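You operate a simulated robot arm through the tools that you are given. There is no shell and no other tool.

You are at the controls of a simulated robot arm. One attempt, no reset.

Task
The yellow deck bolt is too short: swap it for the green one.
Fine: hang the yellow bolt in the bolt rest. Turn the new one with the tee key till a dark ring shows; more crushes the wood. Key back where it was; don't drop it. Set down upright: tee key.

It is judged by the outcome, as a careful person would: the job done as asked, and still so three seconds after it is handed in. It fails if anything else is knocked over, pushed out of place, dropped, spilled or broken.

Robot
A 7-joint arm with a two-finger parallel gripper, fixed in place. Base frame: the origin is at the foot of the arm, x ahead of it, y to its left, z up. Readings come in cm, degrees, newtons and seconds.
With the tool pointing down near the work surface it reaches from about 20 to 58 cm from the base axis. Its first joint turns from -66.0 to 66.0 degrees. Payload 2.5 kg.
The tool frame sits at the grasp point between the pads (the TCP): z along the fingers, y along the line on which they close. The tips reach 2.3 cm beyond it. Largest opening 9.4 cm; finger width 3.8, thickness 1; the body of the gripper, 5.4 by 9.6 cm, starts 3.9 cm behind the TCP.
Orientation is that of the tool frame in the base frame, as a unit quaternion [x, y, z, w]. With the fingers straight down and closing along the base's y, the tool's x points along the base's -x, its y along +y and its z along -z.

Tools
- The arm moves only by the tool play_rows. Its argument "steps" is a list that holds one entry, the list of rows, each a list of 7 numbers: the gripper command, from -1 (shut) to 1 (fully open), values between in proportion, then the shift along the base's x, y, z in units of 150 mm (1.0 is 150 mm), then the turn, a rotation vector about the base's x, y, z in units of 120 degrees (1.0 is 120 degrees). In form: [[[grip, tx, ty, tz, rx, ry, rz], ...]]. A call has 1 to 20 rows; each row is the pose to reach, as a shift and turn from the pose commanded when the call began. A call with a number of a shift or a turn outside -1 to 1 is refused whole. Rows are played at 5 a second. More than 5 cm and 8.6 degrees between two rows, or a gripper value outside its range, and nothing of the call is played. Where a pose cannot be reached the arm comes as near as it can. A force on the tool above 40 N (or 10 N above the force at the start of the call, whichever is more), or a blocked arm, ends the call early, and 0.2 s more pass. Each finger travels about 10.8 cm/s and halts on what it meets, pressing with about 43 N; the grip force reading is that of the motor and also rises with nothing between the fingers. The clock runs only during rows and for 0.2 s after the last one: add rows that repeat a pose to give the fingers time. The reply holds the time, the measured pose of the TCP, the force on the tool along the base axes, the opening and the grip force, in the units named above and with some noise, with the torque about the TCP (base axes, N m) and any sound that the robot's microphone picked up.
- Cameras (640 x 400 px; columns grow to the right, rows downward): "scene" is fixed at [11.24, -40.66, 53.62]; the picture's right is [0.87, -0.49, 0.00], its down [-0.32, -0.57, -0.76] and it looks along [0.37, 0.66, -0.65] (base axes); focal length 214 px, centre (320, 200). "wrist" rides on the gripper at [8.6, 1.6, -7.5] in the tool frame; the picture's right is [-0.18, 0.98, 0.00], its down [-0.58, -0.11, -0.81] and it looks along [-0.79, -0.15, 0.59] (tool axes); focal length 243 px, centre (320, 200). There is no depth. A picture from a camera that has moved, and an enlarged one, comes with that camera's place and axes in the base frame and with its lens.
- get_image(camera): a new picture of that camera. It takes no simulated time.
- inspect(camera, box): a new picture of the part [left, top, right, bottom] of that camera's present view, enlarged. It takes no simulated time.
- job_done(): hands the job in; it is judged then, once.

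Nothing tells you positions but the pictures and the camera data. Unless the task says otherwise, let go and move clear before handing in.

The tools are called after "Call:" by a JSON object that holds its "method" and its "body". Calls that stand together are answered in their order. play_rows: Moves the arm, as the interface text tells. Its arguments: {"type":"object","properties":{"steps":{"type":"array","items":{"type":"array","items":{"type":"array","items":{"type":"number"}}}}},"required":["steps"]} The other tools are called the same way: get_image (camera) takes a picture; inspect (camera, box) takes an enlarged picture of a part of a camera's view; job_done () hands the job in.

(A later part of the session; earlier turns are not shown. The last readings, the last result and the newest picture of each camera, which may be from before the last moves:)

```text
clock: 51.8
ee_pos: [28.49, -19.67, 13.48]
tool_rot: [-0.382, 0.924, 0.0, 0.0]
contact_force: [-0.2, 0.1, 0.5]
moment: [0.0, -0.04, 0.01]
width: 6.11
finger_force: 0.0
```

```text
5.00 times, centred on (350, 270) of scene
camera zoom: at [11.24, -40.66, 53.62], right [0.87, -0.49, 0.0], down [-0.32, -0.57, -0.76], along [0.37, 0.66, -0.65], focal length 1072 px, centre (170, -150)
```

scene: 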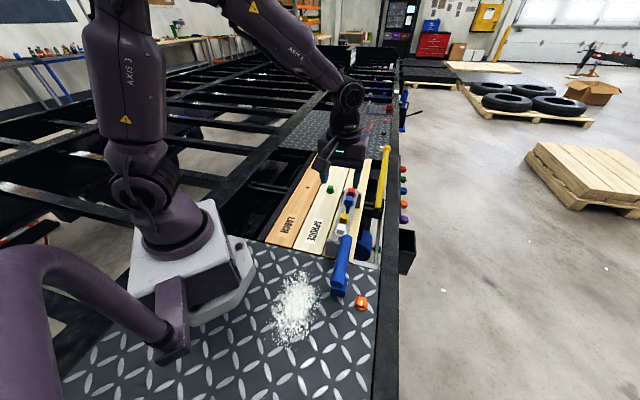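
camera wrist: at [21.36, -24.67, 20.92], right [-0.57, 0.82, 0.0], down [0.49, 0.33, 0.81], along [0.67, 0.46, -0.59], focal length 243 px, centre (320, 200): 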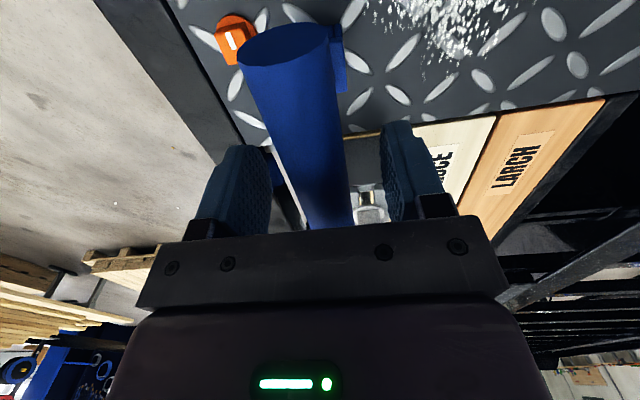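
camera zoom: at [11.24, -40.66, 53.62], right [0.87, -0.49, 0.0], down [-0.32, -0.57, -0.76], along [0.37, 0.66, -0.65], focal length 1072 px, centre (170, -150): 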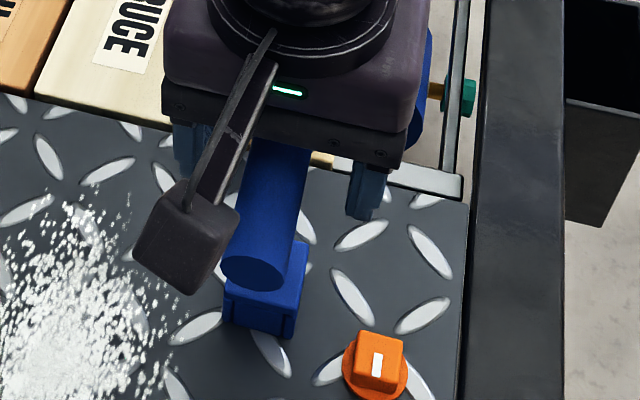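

Both fingers straddle the bar with clearance. I close slowly.

Call:
{"method": "play_rows", "body": {"steps": [[[0.1, 0, 0, 0, 0, 0, 0], [-0.1, 0, 0, 0, 0, 0, 0], [-0.25, 0, 0, 0, 0, 0, 0], [-0.35, 0, 0, 0, 0, 0, 0], [-0.42, 0, 0, 0, 0, 0, 0], [-0.5, 0, 0, 0, 0, 0, 0], [-1, 0, 0, 0, 0, 0, 0], [-1, 0, 0, 0, 0, 0, 0], [-1, 0, 0, 0, 0, 0, 0]]]}}

Call:
{"method": "get_image", "body": {"camera": "wrist"}}

Call:
{"method": "inspect", "body": {"camera": "scene", "box": [316, 265, 364, 305]}}

```text
clock: 53.8
ee_pos: [28.47, -19.74, 13.5]
tool_rot: [-0.383, 0.924, 0.0, -0.001]
contact_force: [-0.8, 0.7, 2.5]
moment: [0.01, 0.04, 0.01]
width: 2.52
finger_force: 42.7
```

```text
taken
camera wrist: at [21.35, -24.66, 20.93], right [-0.57, 0.82, 0.0], down [0.49, 0.33, 0.81], along [0.67, 0.46, -0.59], focal length 243 px, centre (320, 200)
```

wrist: 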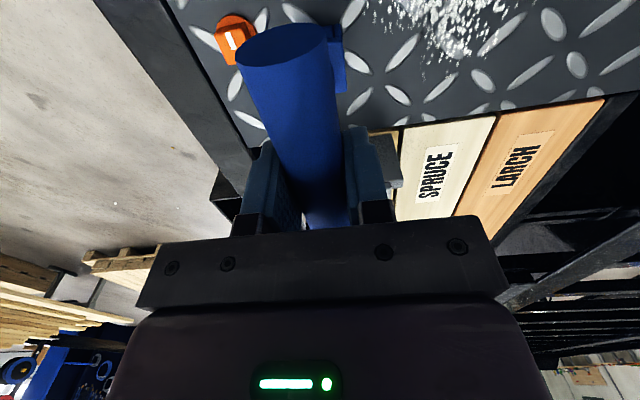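

```text
10.00 times, centred on (340, 285) of scene
camera zoom: at [11.24, -40.66, 53.62], right [0.87, -0.49, 0.0], down [-0.32, -0.57, -0.76], along [0.37, 0.66, -0.65], focal length 2145 px, centre (120, -650)
```

zoom: 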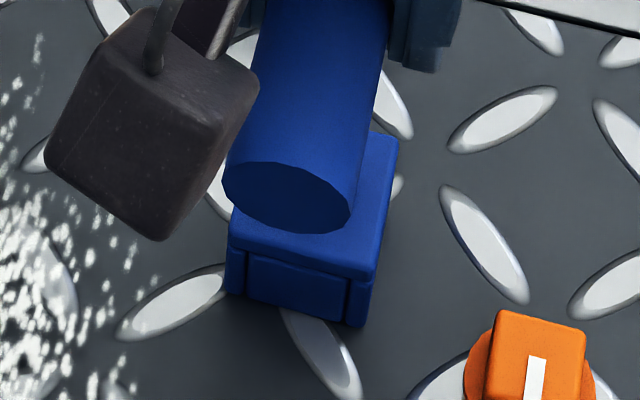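

The key is gripped on its bar (2.52 cm) and has not moved on the plate. I lift it slowly and straight.

Call:
{"method": "play_rows", "body": {"steps": [[[-1, 0, 0, 0.01, 0, 0, 0], [-1, 0, 0, 0.03, 0, 0, 0], [-1, 0, 0, 0.06, 0, 0, 0], [-1, 0, 0, 0.1, 0, 0, 0], [-1, 0, 0, 0.1, 0, 0, 0]]]}}

Call:
{"method": "inspect", "body": {"camera": "scene", "box": [310, 240, 390, 310]}}

Call:
{"method": "inspect", "body": {"camera": "wrist", "box": [220, 10, 400, 230]}}

```text
clock: 55.0
ee_pos: [28.59, -19.59, 15.1]
tool_rot: [-0.383, 0.924, 0.0, 0.0]
contact_force: [-0.3, -0.3, -2.5]
moment: [-0.01, -0.01, 0.03]
width: 2.52
finger_force: 43.3
```

```text
5.71 times, centred on (350, 275) of scene
camera zoom: at [11.24, -40.66, 53.62], right [0.87, -0.49, 0.0], down [-0.32, -0.57, -0.76], along [0.37, 0.66, -0.65], focal length 1226 px, centre (149, -229)
```

zoom: 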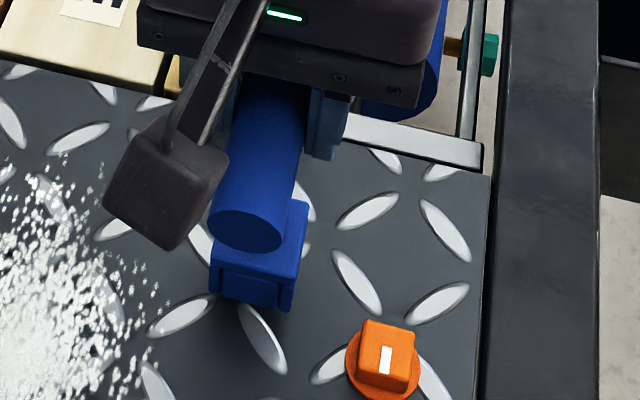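

```text
1.82 times, centred on (310, 120) of wrist
camera zoom: at [21.33, -24.61, 22.47], right [-0.57, 0.82, 0.0], down [0.49, 0.33, 0.81], along [0.67, 0.46, -0.59], focal length 441 px, centre (338, 346)
```

zoom: 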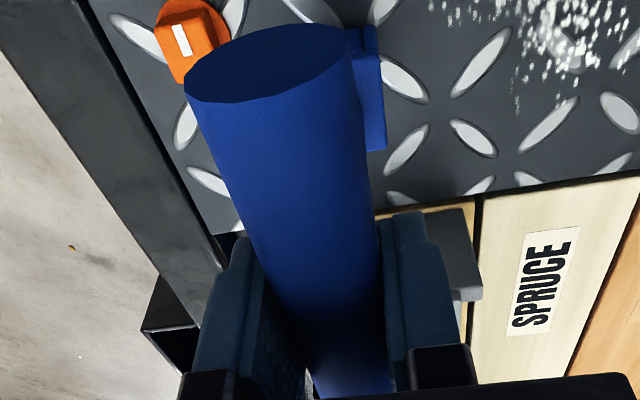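

The key is lifted (about 2.5 N) and hangs straight. I continue to raise it to carrying height.

Call:
{"method": "play_rows", "body": {"steps": [[[-1, 0, 0, 0.07, 0, 0, 0], [-1, 0, 0, 0.16, 0, 0, 0], [-1, 0, 0, 0.27, 0, 0, 0], [-1, 0, 0, 0.39, 0, 0, 0], [-1, 0, 0, 0.52, 0, 0, 0], [-1, 0, 0, 0.65, 0, 0, 0], [-1, 0, 0, 0.77, 0, 0, 0], [-1, 0, 0, 0.86, 0, 0, 0], [-1, 0, 0, 0.9, 0, 0, 0], [-1, 0, 0, 0.9, 0, 0, 0]]]}}

Call:
{"method": "get_image", "body": {"camera": "scene"}}

Call:
{"method": "get_image", "body": {"camera": "wrist"}}

```text
clock: 57.2
ee_pos: [28.38, -19.73, 28.56]
tool_rot: [-0.383, 0.924, 0.0, 0.0]
contact_force: [-1.1, 0.2, -2.3]
moment: [-0.04, -0.01, 0.0]
width: 2.53
finger_force: 43.2
```

```text
taken
```

scene: 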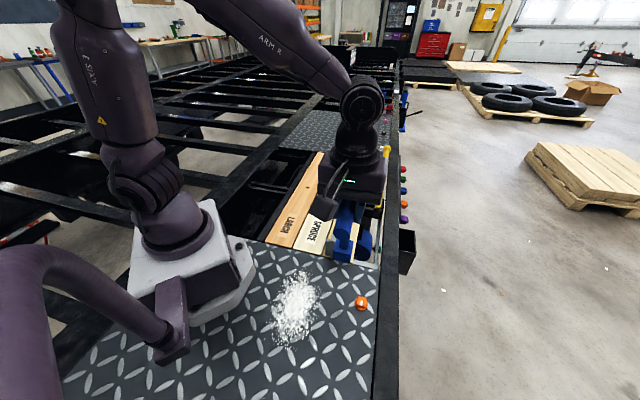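

```text
taken
camera wrist: at [21.31, -24.61, 36.04], right [-0.57, 0.82, 0.0], down [0.49, 0.33, 0.81], along [0.67, 0.46, -0.59], focal length 243 px, centre (320, 200)
```

wrist: 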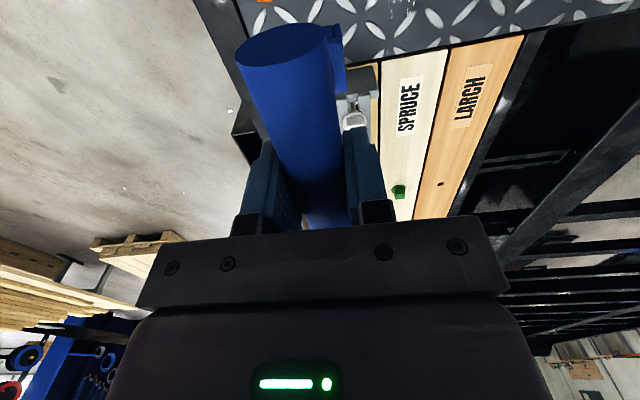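

The key hangs with its socket at about z=15, above everything. I carry it over to the bolt in three short legs.

Call:
{"method": "play_rows", "body": {"steps": [[[-1, 0.04, 0.08, 0, 0, 0, 0], [-1, 0.11, 0.21, 0, 0, 0, 0], [-1, 0.19, 0.35, 0, 0, 0, 0], [-1, 0.27, 0.5, 0, 0, 0, 0], [-1, 0.35, 0.65, 0, 0, 0, 0], [-1, 0.422, 0.791, 0, 0, 0, 0]]]}}

Call:
{"method": "play_rows", "body": {"steps": [[[-1, 0.07, 0.14, 0, 0, 0, 0], [-1, 0.15, 0.29, 0, 0, 0, 0], [-1, 0.23, 0.44, 0, 0, 0, 0], [-1, 0.31, 0.59, 0, 0, 0, 0], [-1, 0.37, 0.7, 0, 0, 0, 0], [-1, 0.422, 0.791, 0, 0, 0, 0]]]}}

Call:
{"method": "play_rows", "body": {"steps": [[[-1, 0.07, 0.14, 0, 0, 0, 0], [-1, 0.15, 0.29, 0, 0, 0, 0], [-1, 0.23, 0.44, 0, 0, 0, 0], [-1, 0.31, 0.59, 0, 0, 0, 0], [-1, 0.37, 0.7, 0, 0, 0, 0], [-1, 0.41, 0.77, 0, 0, 0, 0], [-1, 0.422, 0.789, 0, 0, 0, 0], [-1, 0.422, 0.789, 0, 0, 0, 0]]]}}

Call:
{"method": "get_image", "body": {"camera": "scene"}}

Call:
{"method": "get_image", "body": {"camera": "wrist"}}

```text
clock: 58.6
ee_pos: [35.02, -7.66, 28.43]
tool_rot: [-0.382, 0.924, 0.001, 0.0]
contact_force: [-0.2, -0.6, -2.7]
moment: [0.0, 0.01, 0.0]
width: 2.53
finger_force: 42.7
```

```text
clock: 60.0
ee_pos: [41.1, 4.15, 28.58]
tool_rot: [-0.383, 0.924, 0.0, -0.001]
contact_force: [-0.1, 0.0, -3.7]
moment: [0.02, 0.01, -0.03]
width: 2.52
finger_force: 42.5
```

```text
clock: 61.8
ee_pos: [47.36, 15.98, 28.6]
tool_rot: [-0.383, 0.924, 0.0, -0.001]
contact_force: [-0.8, 0.7, -3.0]
moment: [-0.03, -0.01, 0.01]
width: 2.52
finger_force: 42.5
```

```text
taken
```

scene: 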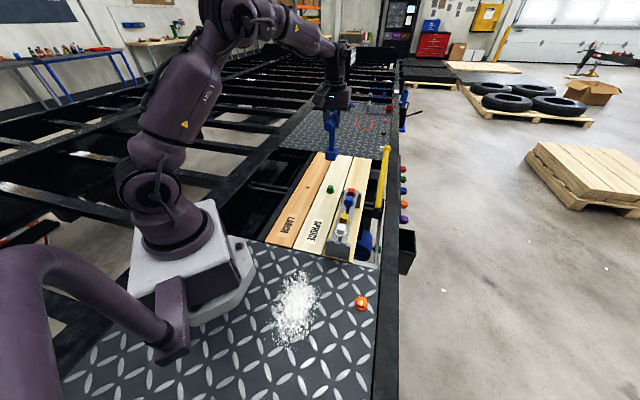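

```text
taken
camera wrist: at [40.3, 10.92, 36.04], right [-0.57, 0.82, 0.0], down [0.49, 0.33, 0.81], along [0.66, 0.46, -0.59], focal length 243 px, centre (320, 200)
```

wrist: 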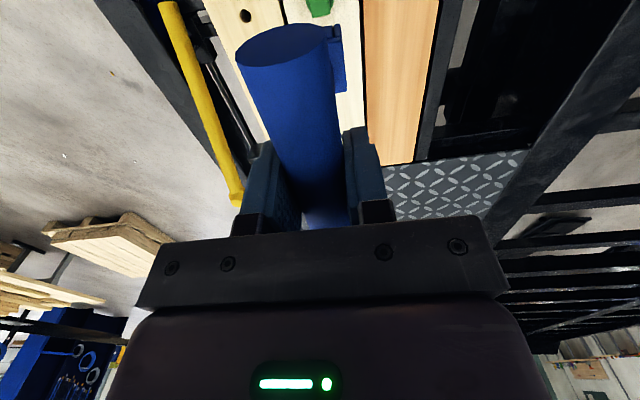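

Call:
{"method": "play_rows", "body": {"steps": [[[-1, 0, 0, -0.06, 0, 0, 0], [-1, 0, 0, -0.16, 0, 0, 0], [-1, 0, 0, -0.29, 0, 0, 0], [-1, 0, 0, -0.42, 0, 0, 0], [-1, 0, 0, -0.54, 0, 0, 0], [-1, 0, 0, -0.63, 0, 0, 0], [-1, 0, 0, -0.69, 0, 0, 0], [-1, 0, 0, -0.69, 0, 0, 0], [-1, 0, 0, -0.69, 0, 0, 0]]]}}

Call:
{"method": "inspect", "body": {"camera": "scene", "box": [300, 140, 364, 200]}}

Call:
{"method": "get_image", "body": {"camera": "wrist"}}

Call:
{"method": "inspect", "body": {"camera": "scene", "box": [310, 172, 350, 197]}}

```text
clock: 63.8
ee_pos: [47.38, 15.84, 18.22]
tool_rot: [-0.383, 0.924, 0.0, 0.0]
contact_force: [0.5, -0.8, -2.0]
moment: [0.02, 0.01, 0.05]
width: 2.51
finger_force: 42.7
```

```text
6.67 times, centred on (332, 170) of scene
camera zoom: at [11.25, -40.66, 53.62], right [0.87, -0.49, 0.0], down [-0.32, -0.57, -0.76], along [0.37, 0.66, -0.65], focal length 1430 px, centre (240, 400)
```

zoom: 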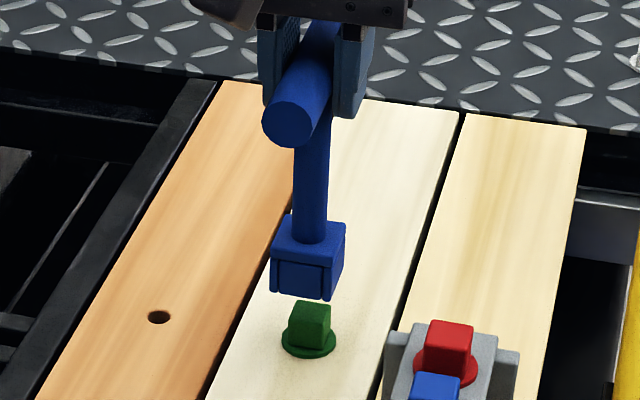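

```text
taken
camera wrist: at [40.24, 10.96, 25.68], right [-0.57, 0.82, 0.0], down [0.49, 0.33, 0.81], along [0.67, 0.46, -0.59], focal length 243 px, centre (320, 200)
```

wrist: 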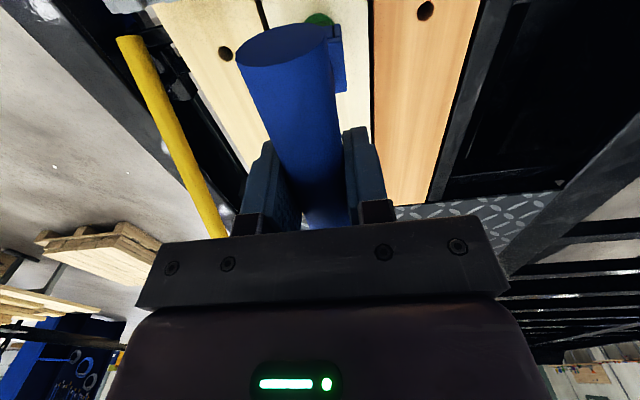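

```text
16.00 times, centred on (330, 184) of scene
camera zoom: at [11.25, -40.66, 53.62], right [0.87, -0.49, 0.0], down [-0.32, -0.57, -0.76], along [0.37, 0.66, -0.65], focal length 3432 px, centre (160, 448)
```

zoom: 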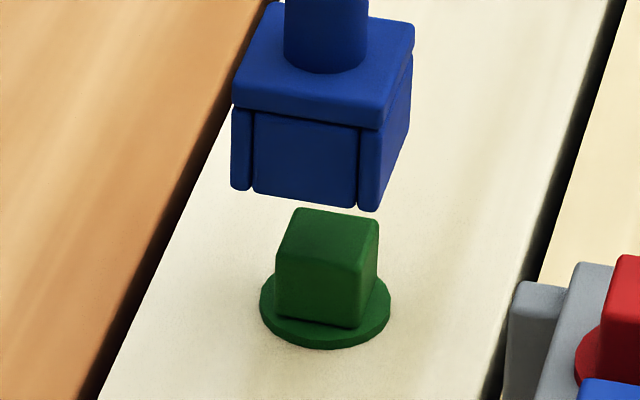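

The scene view shows the socket hanging above the green head, but the height makes the fore-aft offset uncertain. I turn the key in the air by 90° (and look) to find how far the socket axis is from my turning axis, which I also need for the tightening.

Call:
{"method": "play_rows", "body": {"steps": [[[-1, 0, 0, 0, 0, 0, -0.0625], [-1, 0, 0, 0, 0, 0, -0.125], [-1, 0, 0, 0, 0, 0, -0.1875], [-1, 0, 0, 0, 0, 0, -0.25], [-1, 0, 0, 0, 0, 0, -0.3125], [-1, 0, 0, 0, 0, 0, -0.375], [-1, 0, 0, 0, 0, 0, -0.4375], [-1, 0, 0, 0, 0, 0, -0.5], [-1, 0, 0, 0, 0, 0, -0.5625], [-1, 0, 0, 0, 0, 0, -0.625], [-1, 0, 0, 0, 0, 0, -0.6875], [-1, 0, 0, 0, 0, 0, -0.75], [-1, 0, 0, 0, 0, 0, -0.75], [-1, 0, 0, 0, 0, 0, -0.75]]]}}

Call:
{"method": "inspect", "body": {"camera": "scene", "box": [310, 172, 350, 197]}}

Call:
{"method": "inspect", "body": {"camera": "scene", "box": [300, 140, 364, 200]}}

Call:
{"method": "get_image", "body": {"camera": "wrist"}}

```text
clock: 66.8
ee_pos: [47.42, 15.98, 18.11]
tool_rot: [0.383, 0.924, 0.0, 0.0]
contact_force: [-0.1, -0.4, -3.5]
moment: [0.01, -0.03, 0.0]
width: 2.52
finger_force: 43.0
```

```text
16.00 times, centred on (330, 184) of scene
camera zoom: at [11.25, -40.65, 53.62], right [0.87, -0.49, 0.0], down [-0.32, -0.57, -0.76], along [0.37, 0.66, -0.65], focal length 3432 px, centre (160, 448)
```

zoom: 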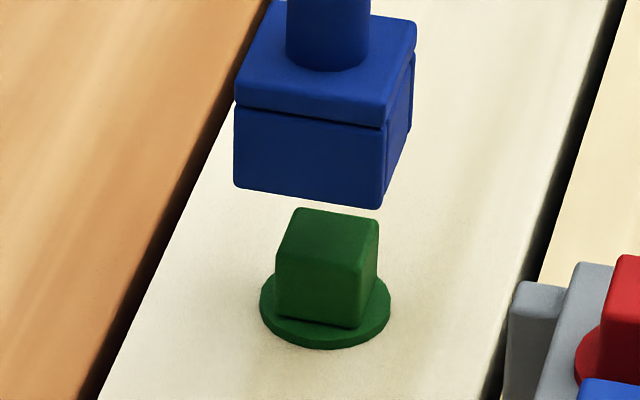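

```text
6.67 times, centred on (332, 170) of scene
camera zoom: at [11.25, -40.65, 53.62], right [0.87, -0.49, 0.0], down [-0.32, -0.57, -0.76], along [0.37, 0.66, -0.65], focal length 1430 px, centre (240, 400)
```

zoom: 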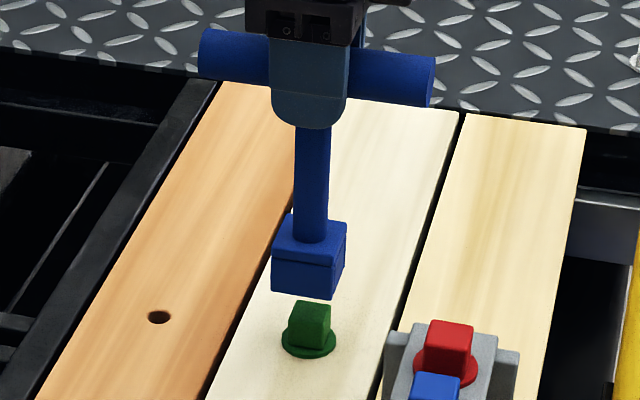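

```text
taken
camera wrist: at [42.61, 23.17, 25.64], right [0.83, 0.56, 0.0], down [0.33, -0.49, 0.81], along [0.45, -0.67, -0.59], focal length 243 px, centre (320, 200)
```

wrist: 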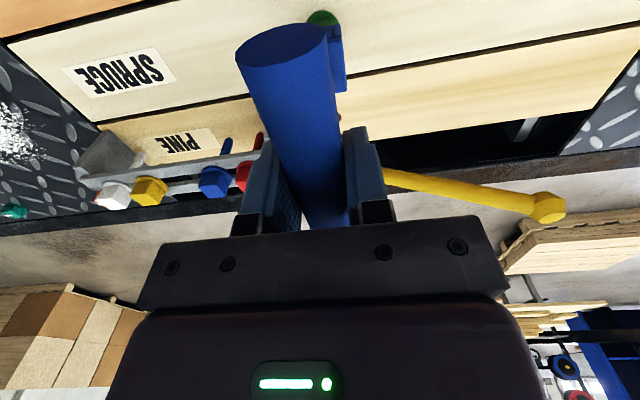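

The socket axis stays practically on my turning axis (shift under 0.6 mm after 90°), and the 90° clockwise turn is within reach. Now I zoom the wrist view on the bolt, to compare with the same view at the other yaw.

Call:
{"method": "inspect", "body": {"camera": "wrist", "box": [272, 0, 368, 60]}}

Call:
{"method": "inspect", "body": {"camera": "wrist", "box": [296, 0, 360, 40]}}

```text
6.67 times, centred on (320, 30) of wrist
camera zoom: at [42.61, 23.17, 25.64], right [0.83, 0.56, 0.0], down [0.33, -0.49, 0.81], along [0.45, -0.67, -0.59], focal length 1618 px, centre (320, 1333)
```

zoom: 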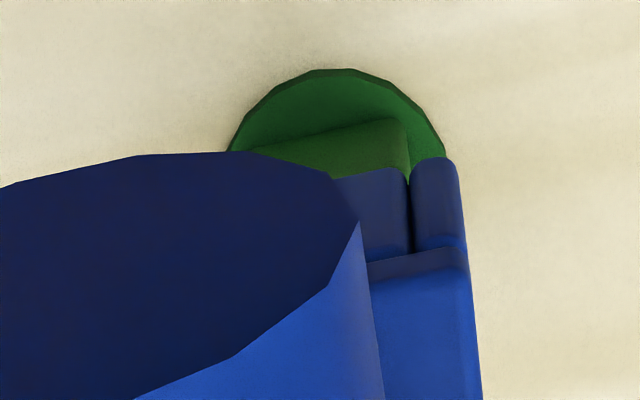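

```text
10.00 times, centred on (328, 20) of wrist
camera zoom: at [42.61, 23.17, 25.64], right [0.83, 0.56, 0.0], down [0.33, -0.49, 0.81], along [0.45, -0.67, -0.59], focal length 2426 px, centre (240, 2000)
```

zoom: 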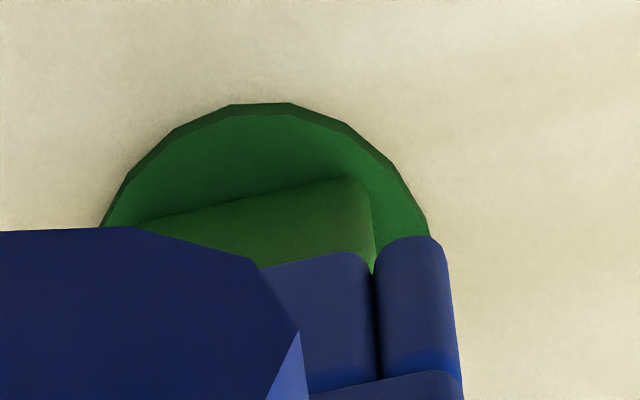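

Call:
{"method": "play_rows", "body": {"steps": [[[-1, 0, 0, 0, 0, 0, 0.0625], [-1, 0, 0, 0, 0, 0, 0.125], [-1, 0, 0, 0, 0, 0, 0.1875], [-1, 0, 0, 0, 0, 0, 0.25], [-1, 0, 0, 0, 0, 0, 0.3125], [-1, 0, 0, 0, 0, 0, 0.375], [-1, 0, 0, 0, 0, 0, 0.4375], [-1, 0, 0, 0, 0, 0, 0.5], [-1, 0, 0, 0, 0, 0, 0.5625], [-1, 0, 0, 0, 0, 0, 0.625], [-1, 0, 0, 0, 0, 0, 0.6875], [-1, 0, 0, 0, 0, 0, 0.75], [-1, 0, 0, 0, 0, 0, 0.75], [-1, 0, 0, 0, 0, 0, 0.75]]]}}

Call:
{"method": "inspect", "body": {"camera": "wrist", "box": [272, 0, 368, 60]}}

Call:
{"method": "inspect", "body": {"camera": "wrist", "box": [296, 0, 360, 40]}}

Call:
{"method": "inspect", "body": {"camera": "scene", "box": [310, 172, 350, 197]}}

```text
clock: 69.8
ee_pos: [47.39, 15.97, 18.06]
tool_rot: [-0.383, 0.924, 0.0, 0.0]
contact_force: [-0.4, -0.2, -2.6]
moment: [-0.04, 0.0, -0.01]
width: 2.52
finger_force: 42.9
```

```text
6.67 times, centred on (320, 30) of wrist
camera zoom: at [40.22, 10.99, 25.62], right [-0.57, 0.82, 0.0], down [0.49, 0.33, 0.81], along [0.66, 0.46, -0.59], focal length 1618 px, centre (320, 1333)
```

zoom: 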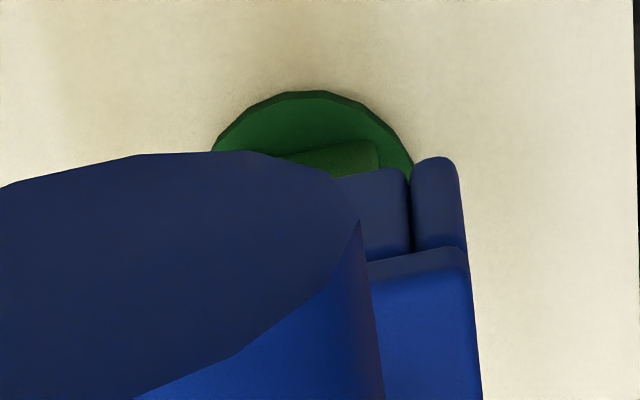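

```text
10.00 times, centred on (328, 20) of wrist
camera zoom: at [40.22, 10.99, 25.62], right [-0.57, 0.82, 0.0], down [0.49, 0.33, 0.81], along [0.66, 0.46, -0.59], focal length 2426 px, centre (240, 2000)
```

zoom: 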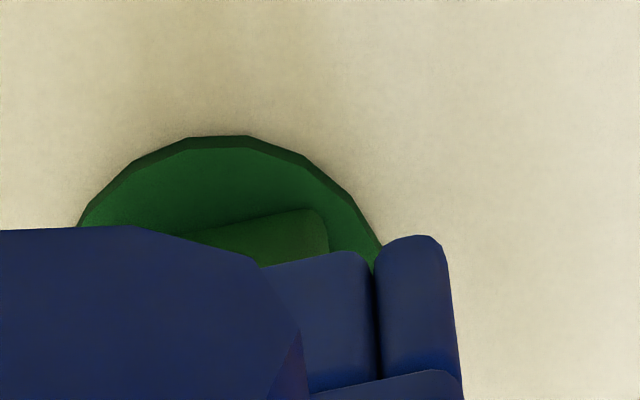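

```text
16.00 times, centred on (330, 184) of scene
camera zoom: at [11.25, -40.66, 53.62], right [0.87, -0.49, 0.0], down [-0.32, -0.57, -0.76], along [0.37, 0.66, -0.65], focal length 3432 px, centre (160, 448)
```

zoom: 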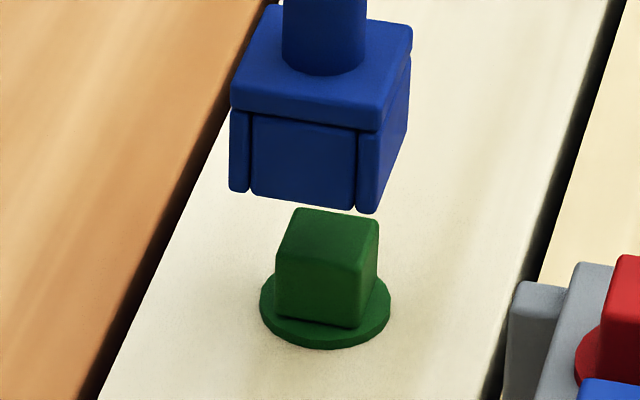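

Comparing the two wrist views puts the bolt about 2.9 mm ahead and 1–2 mm to the side of the key's axis. I shift accordingly, lower to just above the head and look again.

Call:
{"method": "play_rows", "body": {"steps": [[[-1, 0.0221, 0.0052, 0, 0, 0, 0], [-1, 0.0221, 0.0052, -0.04, 0, 0, 0], [-1, 0.0221, 0.0052, -0.08, 0, 0, 0], [-1, 0.0221, 0.0052, -0.12, 0, 0, 0], [-1, 0.0221, 0.0052, -0.133, 0, 0, 0], [-1, 0.0221, 0.0052, -0.133, 0, 0, 0]]]}}

Call:
{"method": "inspect", "body": {"camera": "wrist", "box": [296, 0, 360, 40]}}

Call:
{"method": "inspect", "body": {"camera": "scene", "box": [310, 172, 350, 197]}}

```text
clock: 71.2
ee_pos: [47.78, 16.08, 16.09]
tool_rot: [-0.382, 0.924, 0.0, -0.001]
contact_force: [-0.7, 0.4, -3.0]
moment: [-0.02, 0.0, 0.03]
width: 2.54
finger_force: 42.8
```

```text
10.00 times, centred on (328, 20) of wrist
camera zoom: at [40.59, 11.12, 23.58], right [-0.57, 0.82, 0.0], down [0.49, 0.33, 0.81], along [0.67, 0.46, -0.59], focal length 2426 px, centre (240, 2000)
```

zoom: 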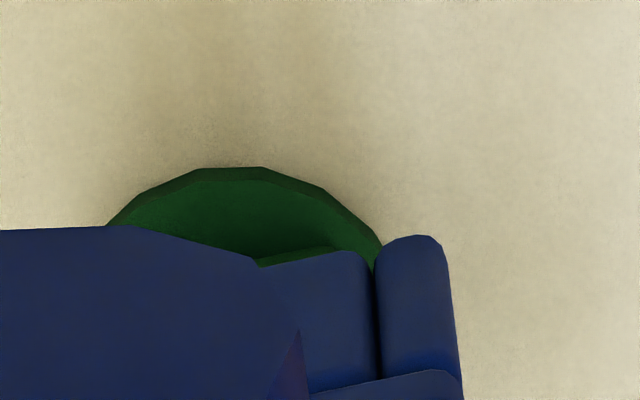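

```text
16.00 times, centred on (330, 184) of scene
camera zoom: at [11.25, -40.66, 53.62], right [0.87, -0.49, 0.0], down [-0.32, -0.57, -0.76], along [0.37, 0.66, -0.65], focal length 3432 px, centre (160, 448)
```

zoom: 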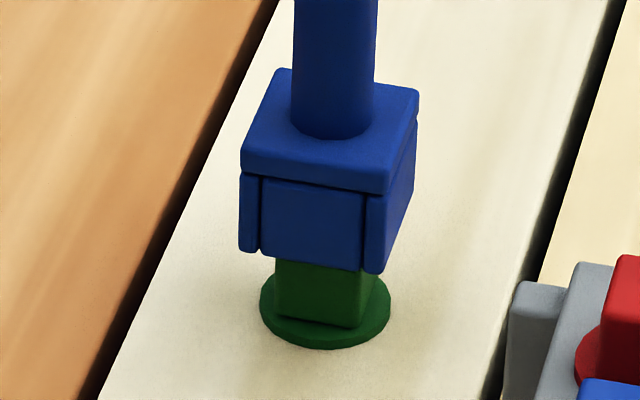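

The socket is now nearly over the head. I lower in very small steps, feeling for contact.

Call:
{"method": "play_rows", "body": {"steps": [[[-1, 0, 0, -0.007, 0, 0, 0], [-1, 0, 0, -0.014, 0, 0, 0], [-1, 0, 0, -0.02, 0, 0, 0], [-1, 0, 0, -0.02, 0, 0, 0]]]}}

Call:
{"method": "inspect", "body": {"camera": "scene", "box": [310, 172, 350, 197]}}

```text
clock: 72.2
ee_pos: [47.79, 16.09, 15.95]
tool_rot: [-0.382, 0.924, 0.0, 0.0]
contact_force: [-0.1, -0.2, -3.4]
moment: [0.04, 0.0, -0.01]
width: 2.53
finger_force: 43.0
```

```text
16.00 times, centred on (330, 184) of scene
camera zoom: at [11.25, -40.66, 53.62], right [0.87, -0.49, 0.0], down [-0.32, -0.57, -0.76], along [0.37, 0.66, -0.65], focal length 3432 px, centre (160, 448)
```

zoom: 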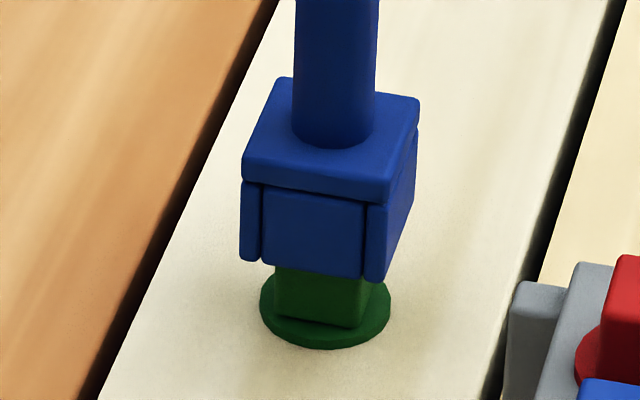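

Call:
{"method": "play_rows", "body": {"steps": [[[-1, 0, 0, -0.006, 0, 0, 0], [-1, 0, 0, -0.012, 0, 0, 0], [-1, 0, 0, -0.012, 0, 0, 0]]]}}

Call:
{"method": "play_rows", "body": {"steps": [[[-1, 0, 0, -0.006, 0, 0, 0], [-1, 0, 0, -0.012, 0, 0, 0], [-1, 0, 0, -0.012, 0, 0, 0]]]}}

Call:
{"method": "inspect", "body": {"camera": "scene", "box": [310, 172, 350, 197]}}

```text
clock: 73.0
ee_pos: [47.7, 16.14, 15.68]
tool_rot: [-0.383, 0.924, 0.001, 0.0]
contact_force: [-0.6, 0.3, -3.6]
moment: [-0.03, -0.01, 0.04]
width: 2.5
finger_force: 43.3
```

```text
clock: 73.8
ee_pos: [47.82, 16.04, 15.6]
tool_rot: [-0.383, 0.924, 0.0, 0.0]
contact_force: [-0.3, 0.2, -3.6]
moment: [-0.03, 0.02, -0.02]
width: 2.53
finger_force: 43.5
```

```text
16.00 times, centred on (330, 184) of scene
camera zoom: at [11.25, -40.66, 53.62], right [0.87, -0.49, 0.0], down [-0.32, -0.57, -0.76], along [0.37, 0.66, -0.65], focal length 3432 px, centre (160, 448)
```

zoom: 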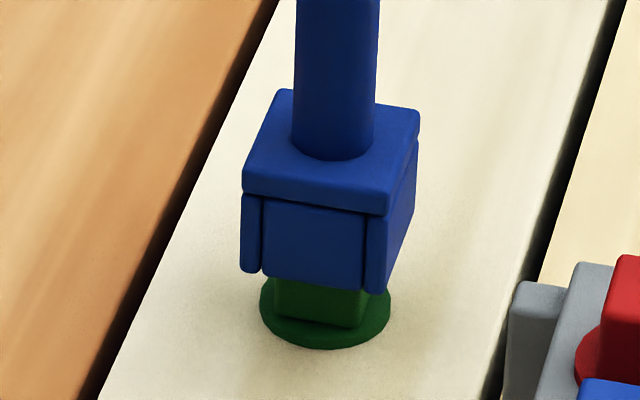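

Call:
{"method": "play_rows", "body": {"steps": [[[-1, 0, 0, -0.006, 0, 0, 0], [-1, 0, 0, -0.012, 0, 0, 0], [-1, 0, 0, -0.012, 0, 0, 0]]]}}

Call:
{"method": "play_rows", "body": {"steps": [[[-1, 0, 0, -0.005, 0, 0, 0], [-1, 0, 0, -0.01, 0, 0, 0], [-1, 0, 0, -0.01, 0, 0, 0]]]}}

Call:
{"method": "inspect", "body": {"camera": "scene", "box": [310, 172, 350, 197]}}

```text
clock: 74.6
ee_pos: [47.6, 16.05, 15.4]
tool_rot: [-0.383, 0.924, 0.0, 0.0]
contact_force: [-0.7, -0.5, -2.7]
moment: [-0.05, 0.0, 0.01]
width: 2.52
finger_force: 43.2
```

```text
clock: 75.4
ee_pos: [47.68, 16.04, 15.14]
tool_rot: [-0.382, 0.924, -0.001, 0.001]
contact_force: [0.2, -0.5, -3.0]
moment: [-0.05, 0.04, 0.02]
width: 2.56
finger_force: 42.9
```

```text
16.00 times, centred on (330, 184) of scene
camera zoom: at [11.25, -40.66, 53.62], right [0.87, -0.49, 0.0], down [-0.32, -0.57, -0.76], along [0.37, 0.66, -0.65], focal length 3432 px, centre (160, 448)
```

zoom: 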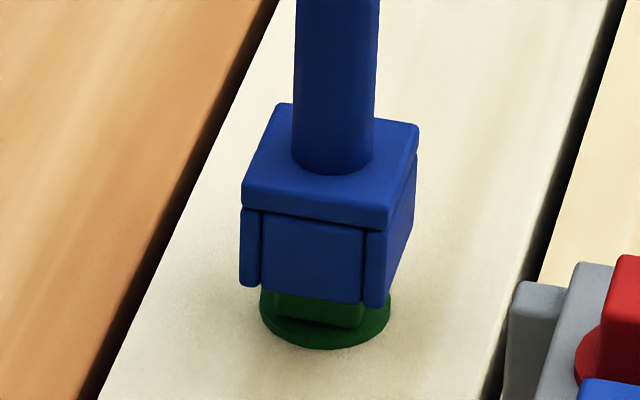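

No contact and the socket seems to be sliding over the head. I keep lowering in small steps until it seats.

Call:
{"method": "play_rows", "body": {"steps": [[[-1, 0, 0, -0.007, 0, 0, 0], [-1, 0, 0, -0.014, 0, 0, 0], [-1, 0, 0, -0.02, 0, 0, 0], [-1, 0, 0, -0.02, 0, 0, 0]]]}}

Call:
{"method": "play_rows", "body": {"steps": [[[-1, 0, 0, -0.007, 0, 0, 0], [-1, 0, 0, -0.014, 0, 0, 0], [-1, 0, 0, -0.02, 0, 0, 0], [-1, 0, 0, -0.02, 0, 0, 0]]]}}

Call:
{"method": "inspect", "body": {"camera": "scene", "box": [310, 172, 350, 197]}}

```text
clock: 76.4
ee_pos: [47.63, 15.97, 14.76]
tool_rot: [-0.382, 0.924, 0.0, 0.0]
contact_force: [-0.9, -0.2, -3.1]
moment: [-0.01, 0.03, 0.03]
width: 2.53
finger_force: 42.6
```

```text
clock: 77.4
ee_pos: [47.73, 16.02, 14.56]
tool_rot: [-0.383, 0.924, 0.0, 0.0]
contact_force: [-0.1, 1.1, -3.4]
moment: [0.03, -0.02, 0.02]
width: 2.53
finger_force: 42.8
```

```text
16.00 times, centred on (330, 184) of scene
camera zoom: at [11.25, -40.66, 53.62], right [0.87, -0.49, 0.0], down [-0.32, -0.57, -0.76], along [0.37, 0.66, -0.65], focal length 3432 px, centre (160, 448)
```

zoom: 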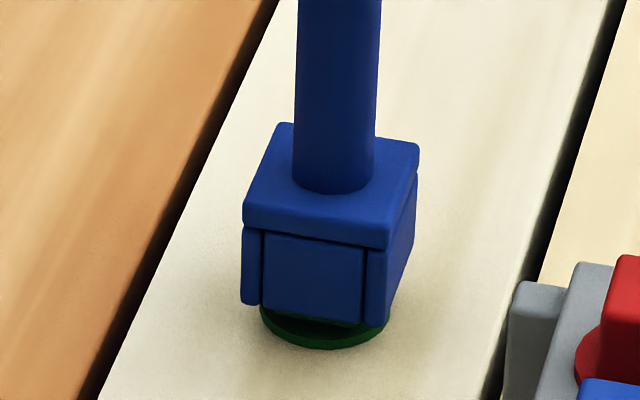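

Call:
{"method": "play_rows", "body": {"steps": [[[-1, 0, 0, -0.006, 0, 0, 0], [-1, 0, 0, -0.012, 0, 0, 0], [-1, 0, 0, -0.012, 0, 0, 0]]]}}

Call:
{"method": "play_rows", "body": {"steps": [[[-1, 0, 0, -0.006, 0, 0, 0], [-1, 0, 0, -0.012, 0, 0, 0], [-1, 0, 0, -0.012, 0, 0, 0]]]}}

Call:
{"method": "inspect", "body": {"camera": "scene", "box": [310, 172, 350, 197]}}

```text
clock: 78.2
ee_pos: [47.79, 16.07, 14.45]
tool_rot: [-0.383, 0.924, 0.0, 0.0]
contact_force: [0.4, -0.4, -3.7]
moment: [-0.02, 0.0, -0.02]
width: 2.52
finger_force: 42.7
```

```text
clock: 79.0
ee_pos: [47.78, 16.08, 14.26]
tool_rot: [-0.383, 0.924, 0.001, 0.0]
contact_force: [0.3, -0.8, -3.2]
moment: [-0.03, 0.03, 0.0]
width: 2.54
finger_force: 43.2
```

```text
16.00 times, centred on (330, 184) of scene
camera zoom: at [11.25, -40.66, 53.62], right [0.87, -0.49, 0.0], down [-0.32, -0.57, -0.76], along [0.37, 0.66, -0.65], focal length 3432 px, centre (160, 448)
```

zoom: 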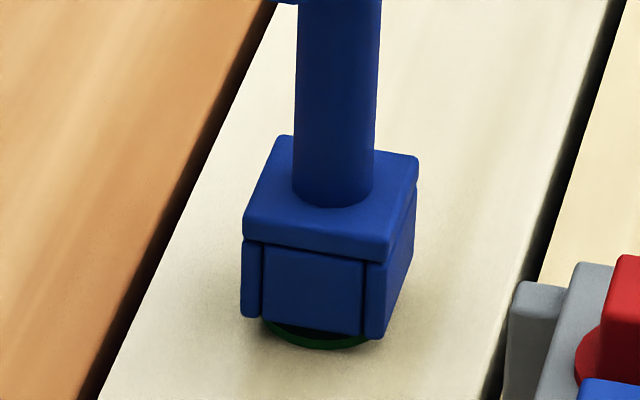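

Call:
{"method": "play_rows", "body": {"steps": [[[-1, 0, 0, -0.006, 0, 0, 0], [-1, 0, 0, -0.01, 0, 0, 0], [-1, 0, 0, -0.01, 0, 0, 0]]]}}

Call:
{"method": "play_rows", "body": {"steps": [[[-1, 0, 0, -0.004, 0, 0, 0], [-1, 0, 0, -0.008, 0, 0, 0], [-1, 0, 0, -0.008, 0, 0, 0]]]}}

Call:
{"method": "inspect", "body": {"camera": "scene", "box": [310, 172, 350, 197]}}

```text
clock: 79.8
ee_pos: [47.68, 16.07, 14.12]
tool_rot: [-0.382, 0.924, 0.0, 0.0]
contact_force: [0.4, 0.1, -2.1]
moment: [-0.01, 0.01, 0.03]
width: 2.54
finger_force: 42.7
```

```text
clock: 80.6
ee_pos: [47.78, 15.98, 13.96]
tool_rot: [-0.383, 0.924, 0.001, -0.001]
contact_force: [0.6, -1.0, -3.1]
moment: [-0.02, 0.01, 0.02]
width: 2.53
finger_force: 42.5
```

```text
16.00 times, centred on (330, 184) of scene
camera zoom: at [11.25, -40.66, 53.62], right [0.87, -0.49, 0.0], down [-0.32, -0.57, -0.76], along [0.37, 0.66, -0.65], focal length 3432 px, centre (160, 448)
```

zoom: 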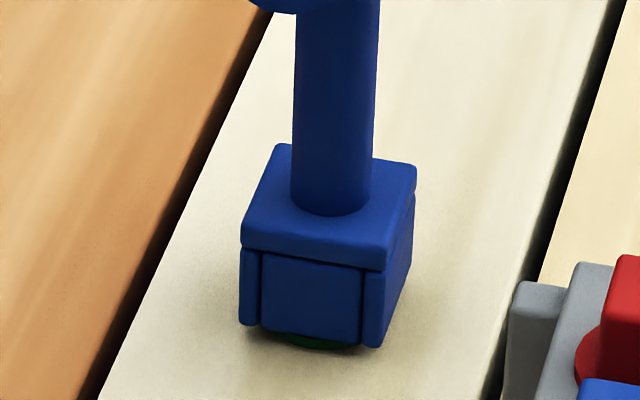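

Call:
{"method": "play_rows", "body": {"steps": [[[-1, 0, 0, -0.004, 0, 0, 0], [-1, 0, 0, -0.008, 0, 0, 0], [-1, 0, 0, -0.008, 0, 0, 0]]]}}

Call:
{"method": "play_rows", "body": {"steps": [[[-1, 0, 0, -0.004, 0, 0, 0], [-1, 0, 0, -0.008, 0, 0, 0], [-1, 0, 0, -0.008, 0, 0, 0]]]}}

Call:
{"method": "inspect", "body": {"camera": "scene", "box": [310, 172, 350, 197]}}

```text
clock: 81.4
ee_pos: [47.63, 16.01, 13.78]
tool_rot: [-0.383, 0.924, -0.001, 0.001]
contact_force: [-0.5, -0.6, -3.2]
moment: [0.0, 0.01, 0.01]
width: 2.5
finger_force: 42.6
```

```text
clock: 82.2
ee_pos: [47.71, 16.04, 13.73]
tool_rot: [-0.383, 0.924, -0.001, 0.001]
contact_force: [-6.1, -3.6, 15.6]
moment: [-0.52, 0.68, 0.03]
width: 2.53
finger_force: 42.9
```

```text
16.00 times, centred on (330, 184) of scene
camera zoom: at [11.24, -40.66, 53.62], right [0.87, -0.49, 0.0], down [-0.32, -0.57, -0.76], along [0.37, 0.66, -0.65], focal length 3432 px, centre (160, 448)
```

zoom: 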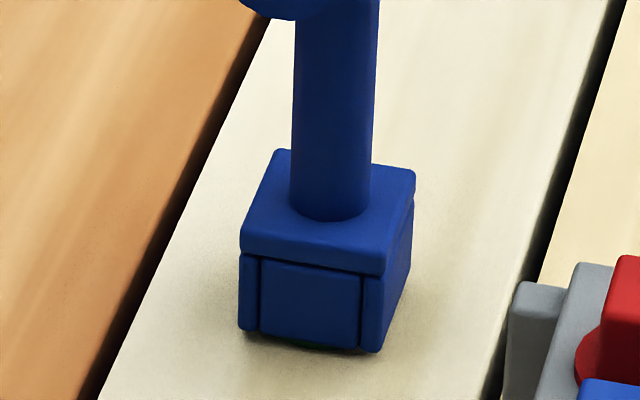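

The key is seated on the bolt (contact at z≈13.63). I ease off slightly and turn clockwise by about 15°, watching the torque.

Call:
{"method": "play_rows", "body": {"steps": [[[-1, 0, 0, 0.005, 0, 0, 0], [-1, 0, 0, 0.005, 0, 0, 0], [-1, 0, 0, 0.005, 0, 0, -0.03], [-1, 0, 0, 0.005, 0, 0, -0.06], [-1, 0, 0, 0.005, 0, 0, -0.09], [-1, 0, 0, 0.005, 0, 0, -0.125], [-1, 0, 0, 0.005, 0, 0, -0.125]]]}}

Call:
{"method": "inspect", "body": {"camera": "scene", "box": [310, 172, 350, 197]}}

Call:
{"method": "inspect", "body": {"camera": "wrist", "box": [256, 0, 384, 80]}}

```text
clock: 83.8
ee_pos: [47.72, 15.96, 13.81]
tool_rot: [-0.259, 0.966, 0.0, 0.0]
contact_force: [1.0, 1.4, 2.9]
moment: [0.17, -0.15, 0.03]
width: 2.53
finger_force: 43.3
```

```text
16.00 times, centred on (330, 184) of scene
camera zoom: at [11.24, -40.66, 53.62], right [0.87, -0.49, 0.0], down [-0.32, -0.57, -0.76], along [0.37, 0.66, -0.65], focal length 3432 px, centre (160, 448)
```

zoom: 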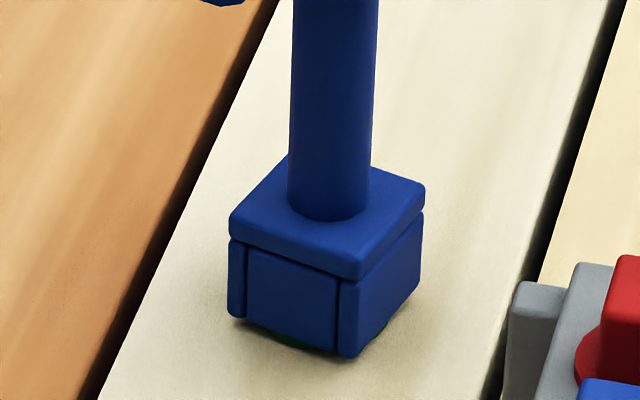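

```text
5.00 times, centred on (320, 40) of wrist
camera zoom: at [39.49, 13.07, 21.25], right [-0.33, 0.94, 0.0], down [0.56, 0.2, 0.81], along [0.76, 0.27, -0.59], focal length 1213 px, centre (320, 1000)
```

zoom: 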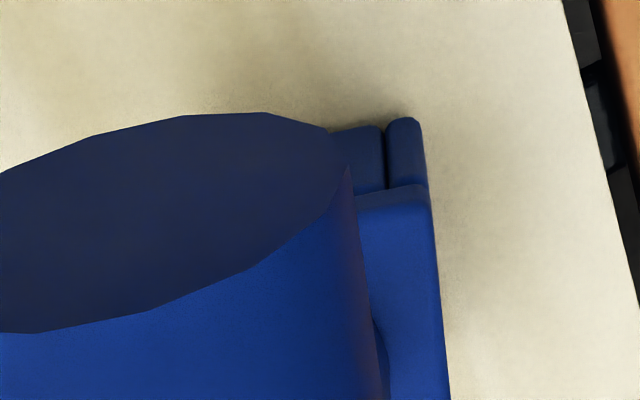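

Turned 15° with little torque and no ring visible yet. I continue in small increments, checking each time.

Call:
{"method": "play_rows", "body": {"steps": [[[-1, 0, 0, 0, 0, 0, -0.03], [-1, 0, 0, 0, 0, 0, -0.06], [-1, 0, 0, 0, 0, 0, -0.09], [-1, 0, 0, 0, 0, 0, -0.125], [-1, 0, 0, 0, 0, 0, -0.125]]]}}

Call:
{"method": "inspect", "body": {"camera": "scene", "box": [310, 172, 350, 197]}}

Call:
{"method": "inspect", "body": {"camera": "wrist", "box": [256, 0, 384, 80]}}

```text
clock: 85.0
ee_pos: [47.82, 15.98, 13.74]
tool_rot: [-0.129, 0.992, 0.0, 0.001]
contact_force: [0.6, 0.9, 1.1]
moment: [0.04, -0.1, -0.01]
width: 2.5
finger_force: 43.3
```

```text
16.00 times, centred on (330, 184) of scene
camera zoom: at [11.24, -40.66, 53.62], right [0.87, -0.49, 0.0], down [-0.32, -0.57, -0.76], along [0.37, 0.66, -0.65], focal length 3432 px, centre (160, 448)
```

zoom: 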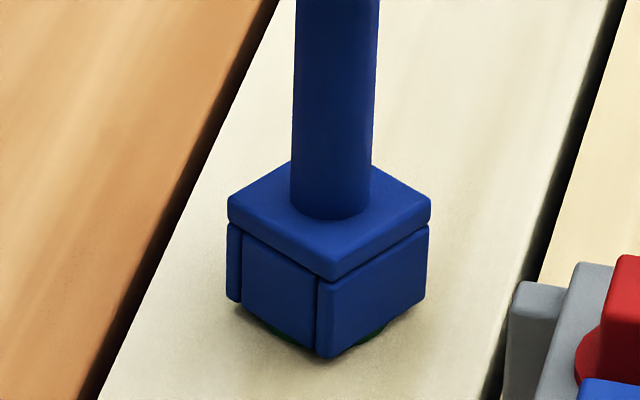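

```text
5.00 times, centred on (320, 40) of wrist
camera zoom: at [39.09, 15.33, 21.25], right [-0.08, 1.0, 0.0], down [0.59, 0.04, 0.81], along [0.8, 0.06, -0.59], focal length 1213 px, centre (320, 1000)
```

zoom: 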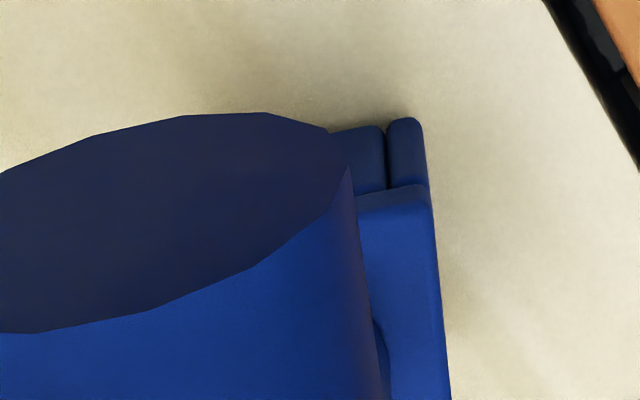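

Call:
{"method": "play_rows", "body": {"steps": [[[-1, 0, 0, 0, 0, 0, -0.03], [-1, 0, 0, 0, 0, 0, -0.06], [-1, 0, 0, 0, 0, 0, -0.09], [-1, 0, 0, 0, 0, 0, -0.125], [-1, 0, 0, 0, 0, 0, -0.125]]]}}

Call:
{"method": "inspect", "body": {"camera": "scene", "box": [310, 172, 350, 197]}}

```text
clock: 86.2
ee_pos: [47.79, 16.03, 13.83]
tool_rot: [0.001, 1.0, 0.001, 0.0]
contact_force: [-0.6, -0.1, 6.2]
moment: [0.04, 0.09, 0.03]
width: 2.52
finger_force: 43.2
```

```text
16.00 times, centred on (330, 184) of scene
camera zoom: at [11.24, -40.66, 53.62], right [0.87, -0.49, 0.0], down [-0.32, -0.57, -0.76], along [0.37, 0.66, -0.65], focal length 3432 px, centre (160, 448)
```

zoom: 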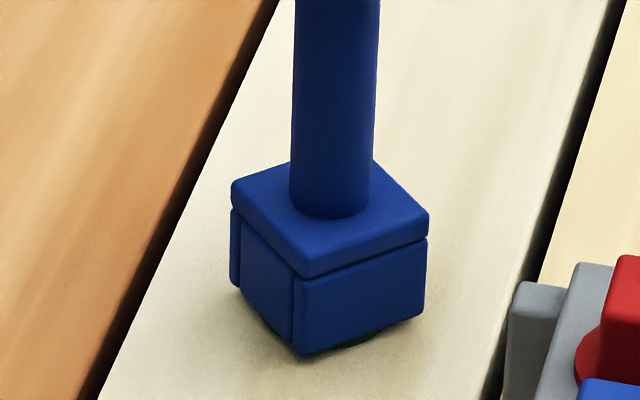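

Call:
{"method": "play_rows", "body": {"steps": [[[-1, 0, 0, 0.003, 0, 0, -0.03], [-1, 0, 0, 0.003, 0, 0, -0.06], [-1, 0, 0, 0.003, 0, 0, -0.09], [-1, 0, 0, 0.003, 0, 0, -0.125], [-1, 0, 0, 0.003, 0, 0, -0.125]]]}}

Call:
{"method": "inspect", "body": {"camera": "scene", "box": [310, 172, 350, 197]}}

Call:
{"method": "play_rows", "body": {"steps": [[[-1, 0, 0, 0, 0, 0, -0.03], [-1, 0, 0, 0, 0, 0, -0.06], [-1, 0, 0, 0, 0, 0, -0.09], [-1, 0, 0, 0, 0, 0, -0.125], [-1, 0, 0, 0, 0, 0, -0.125]]]}}

Call:
{"method": "inspect", "body": {"camera": "scene", "box": [310, 172, 350, 197]}}

```text
clock: 87.4
ee_pos: [47.89, 15.9, 13.8]
tool_rot: [0.132, 0.991, 0.0, -0.002]
contact_force: [-1.8, 0.0, -1.0]
moment: [-0.02, 0.24, 0.0]
width: 2.54
finger_force: 42.8
```

```text
16.00 times, centred on (330, 184) of scene
camera zoom: at [11.24, -40.66, 53.62], right [0.87, -0.49, 0.0], down [-0.32, -0.57, -0.76], along [0.37, 0.66, -0.65], focal length 3432 px, centre (160, 448)
```

zoom: 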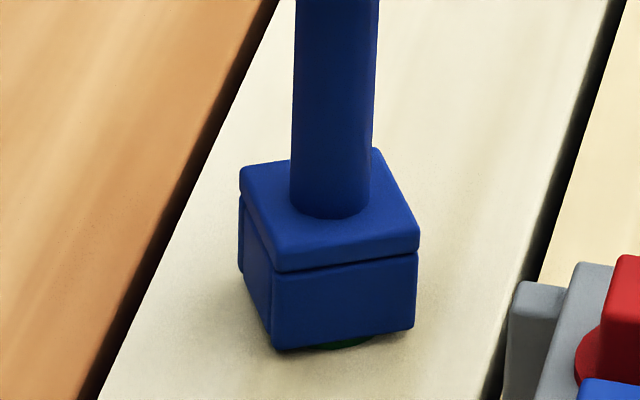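

```text
clock: 88.6
ee_pos: [47.71, 15.86, 13.79]
tool_rot: [0.259, 0.966, 0.0, 0.0]
contact_force: [0.2, 0.7, -2.4]
moment: [-0.03, 0.01, -0.02]
width: 2.52
finger_force: 42.7
```

```text
16.00 times, centred on (330, 184) of scene
camera zoom: at [11.25, -40.65, 53.62], right [0.87, -0.49, 0.0], down [-0.32, -0.57, -0.76], along [0.37, 0.66, -0.65], focal length 3432 px, centre (160, 448)
```

zoom: 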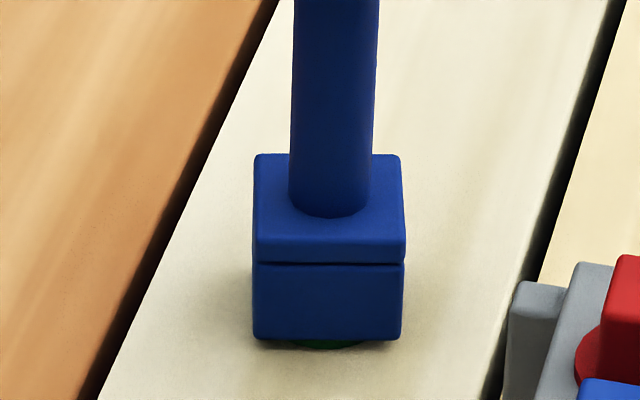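

After 75° there's almost no torque and no ring. I lift the key briefly to see whether the bolt actually turned with it.

Call:
{"method": "play_rows", "body": {"steps": [[[-1, 0, 0, 0.05, 0, 0, 0], [-1, 0, 0, 0.12, 0, 0, 0], [-1, 0, 0, 0.19, 0, 0, 0], [-1, 0, 0, 0.25, 0, 0, 0], [-1, 0, 0, 0.25, 0, 0, 0]]]}}

Call:
{"method": "inspect", "body": {"camera": "scene", "box": [310, 172, 350, 197]}}

Call:
{"method": "inspect", "body": {"camera": "wrist", "box": [256, 0, 384, 80]}}

```text
clock: 89.8
ee_pos: [47.81, 15.94, 17.61]
tool_rot: [0.259, 0.966, 0.0, 0.0]
contact_force: [0.3, -0.4, -3.0]
moment: [-0.03, 0.0, 0.03]
width: 2.53
finger_force: 42.8
```

```text
16.00 times, centred on (330, 184) of scene
camera zoom: at [11.25, -40.66, 53.62], right [0.87, -0.49, 0.0], down [-0.32, -0.57, -0.76], along [0.37, 0.66, -0.65], focal length 3432 px, centre (160, 448)
```

zoom: 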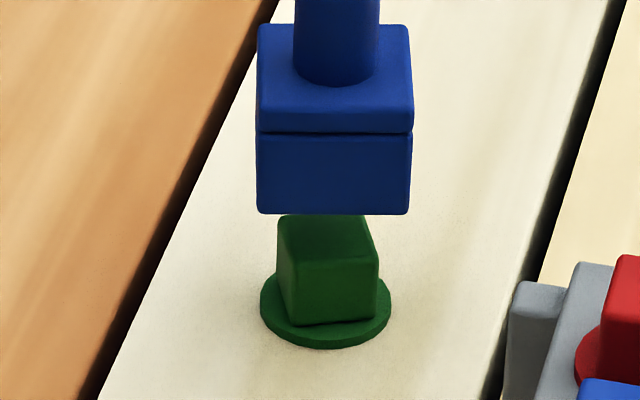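

```text
5.00 times, centred on (320, 40) of wrist
camera zoom: at [41.2, 21.72, 25.11], right [0.65, 0.76, 0.0], down [0.45, -0.38, 0.81], along [0.61, -0.52, -0.59], focal length 1213 px, centre (320, 1000)
```

zoom: 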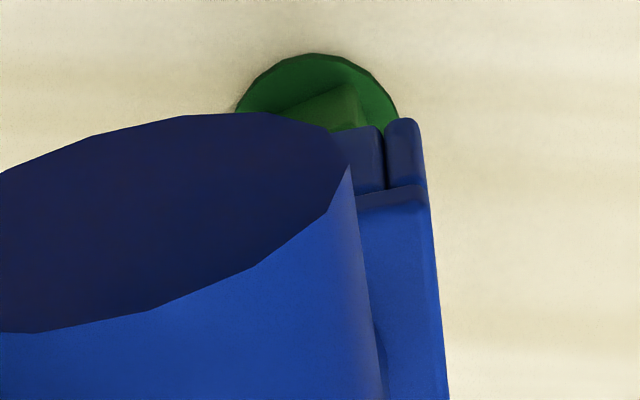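

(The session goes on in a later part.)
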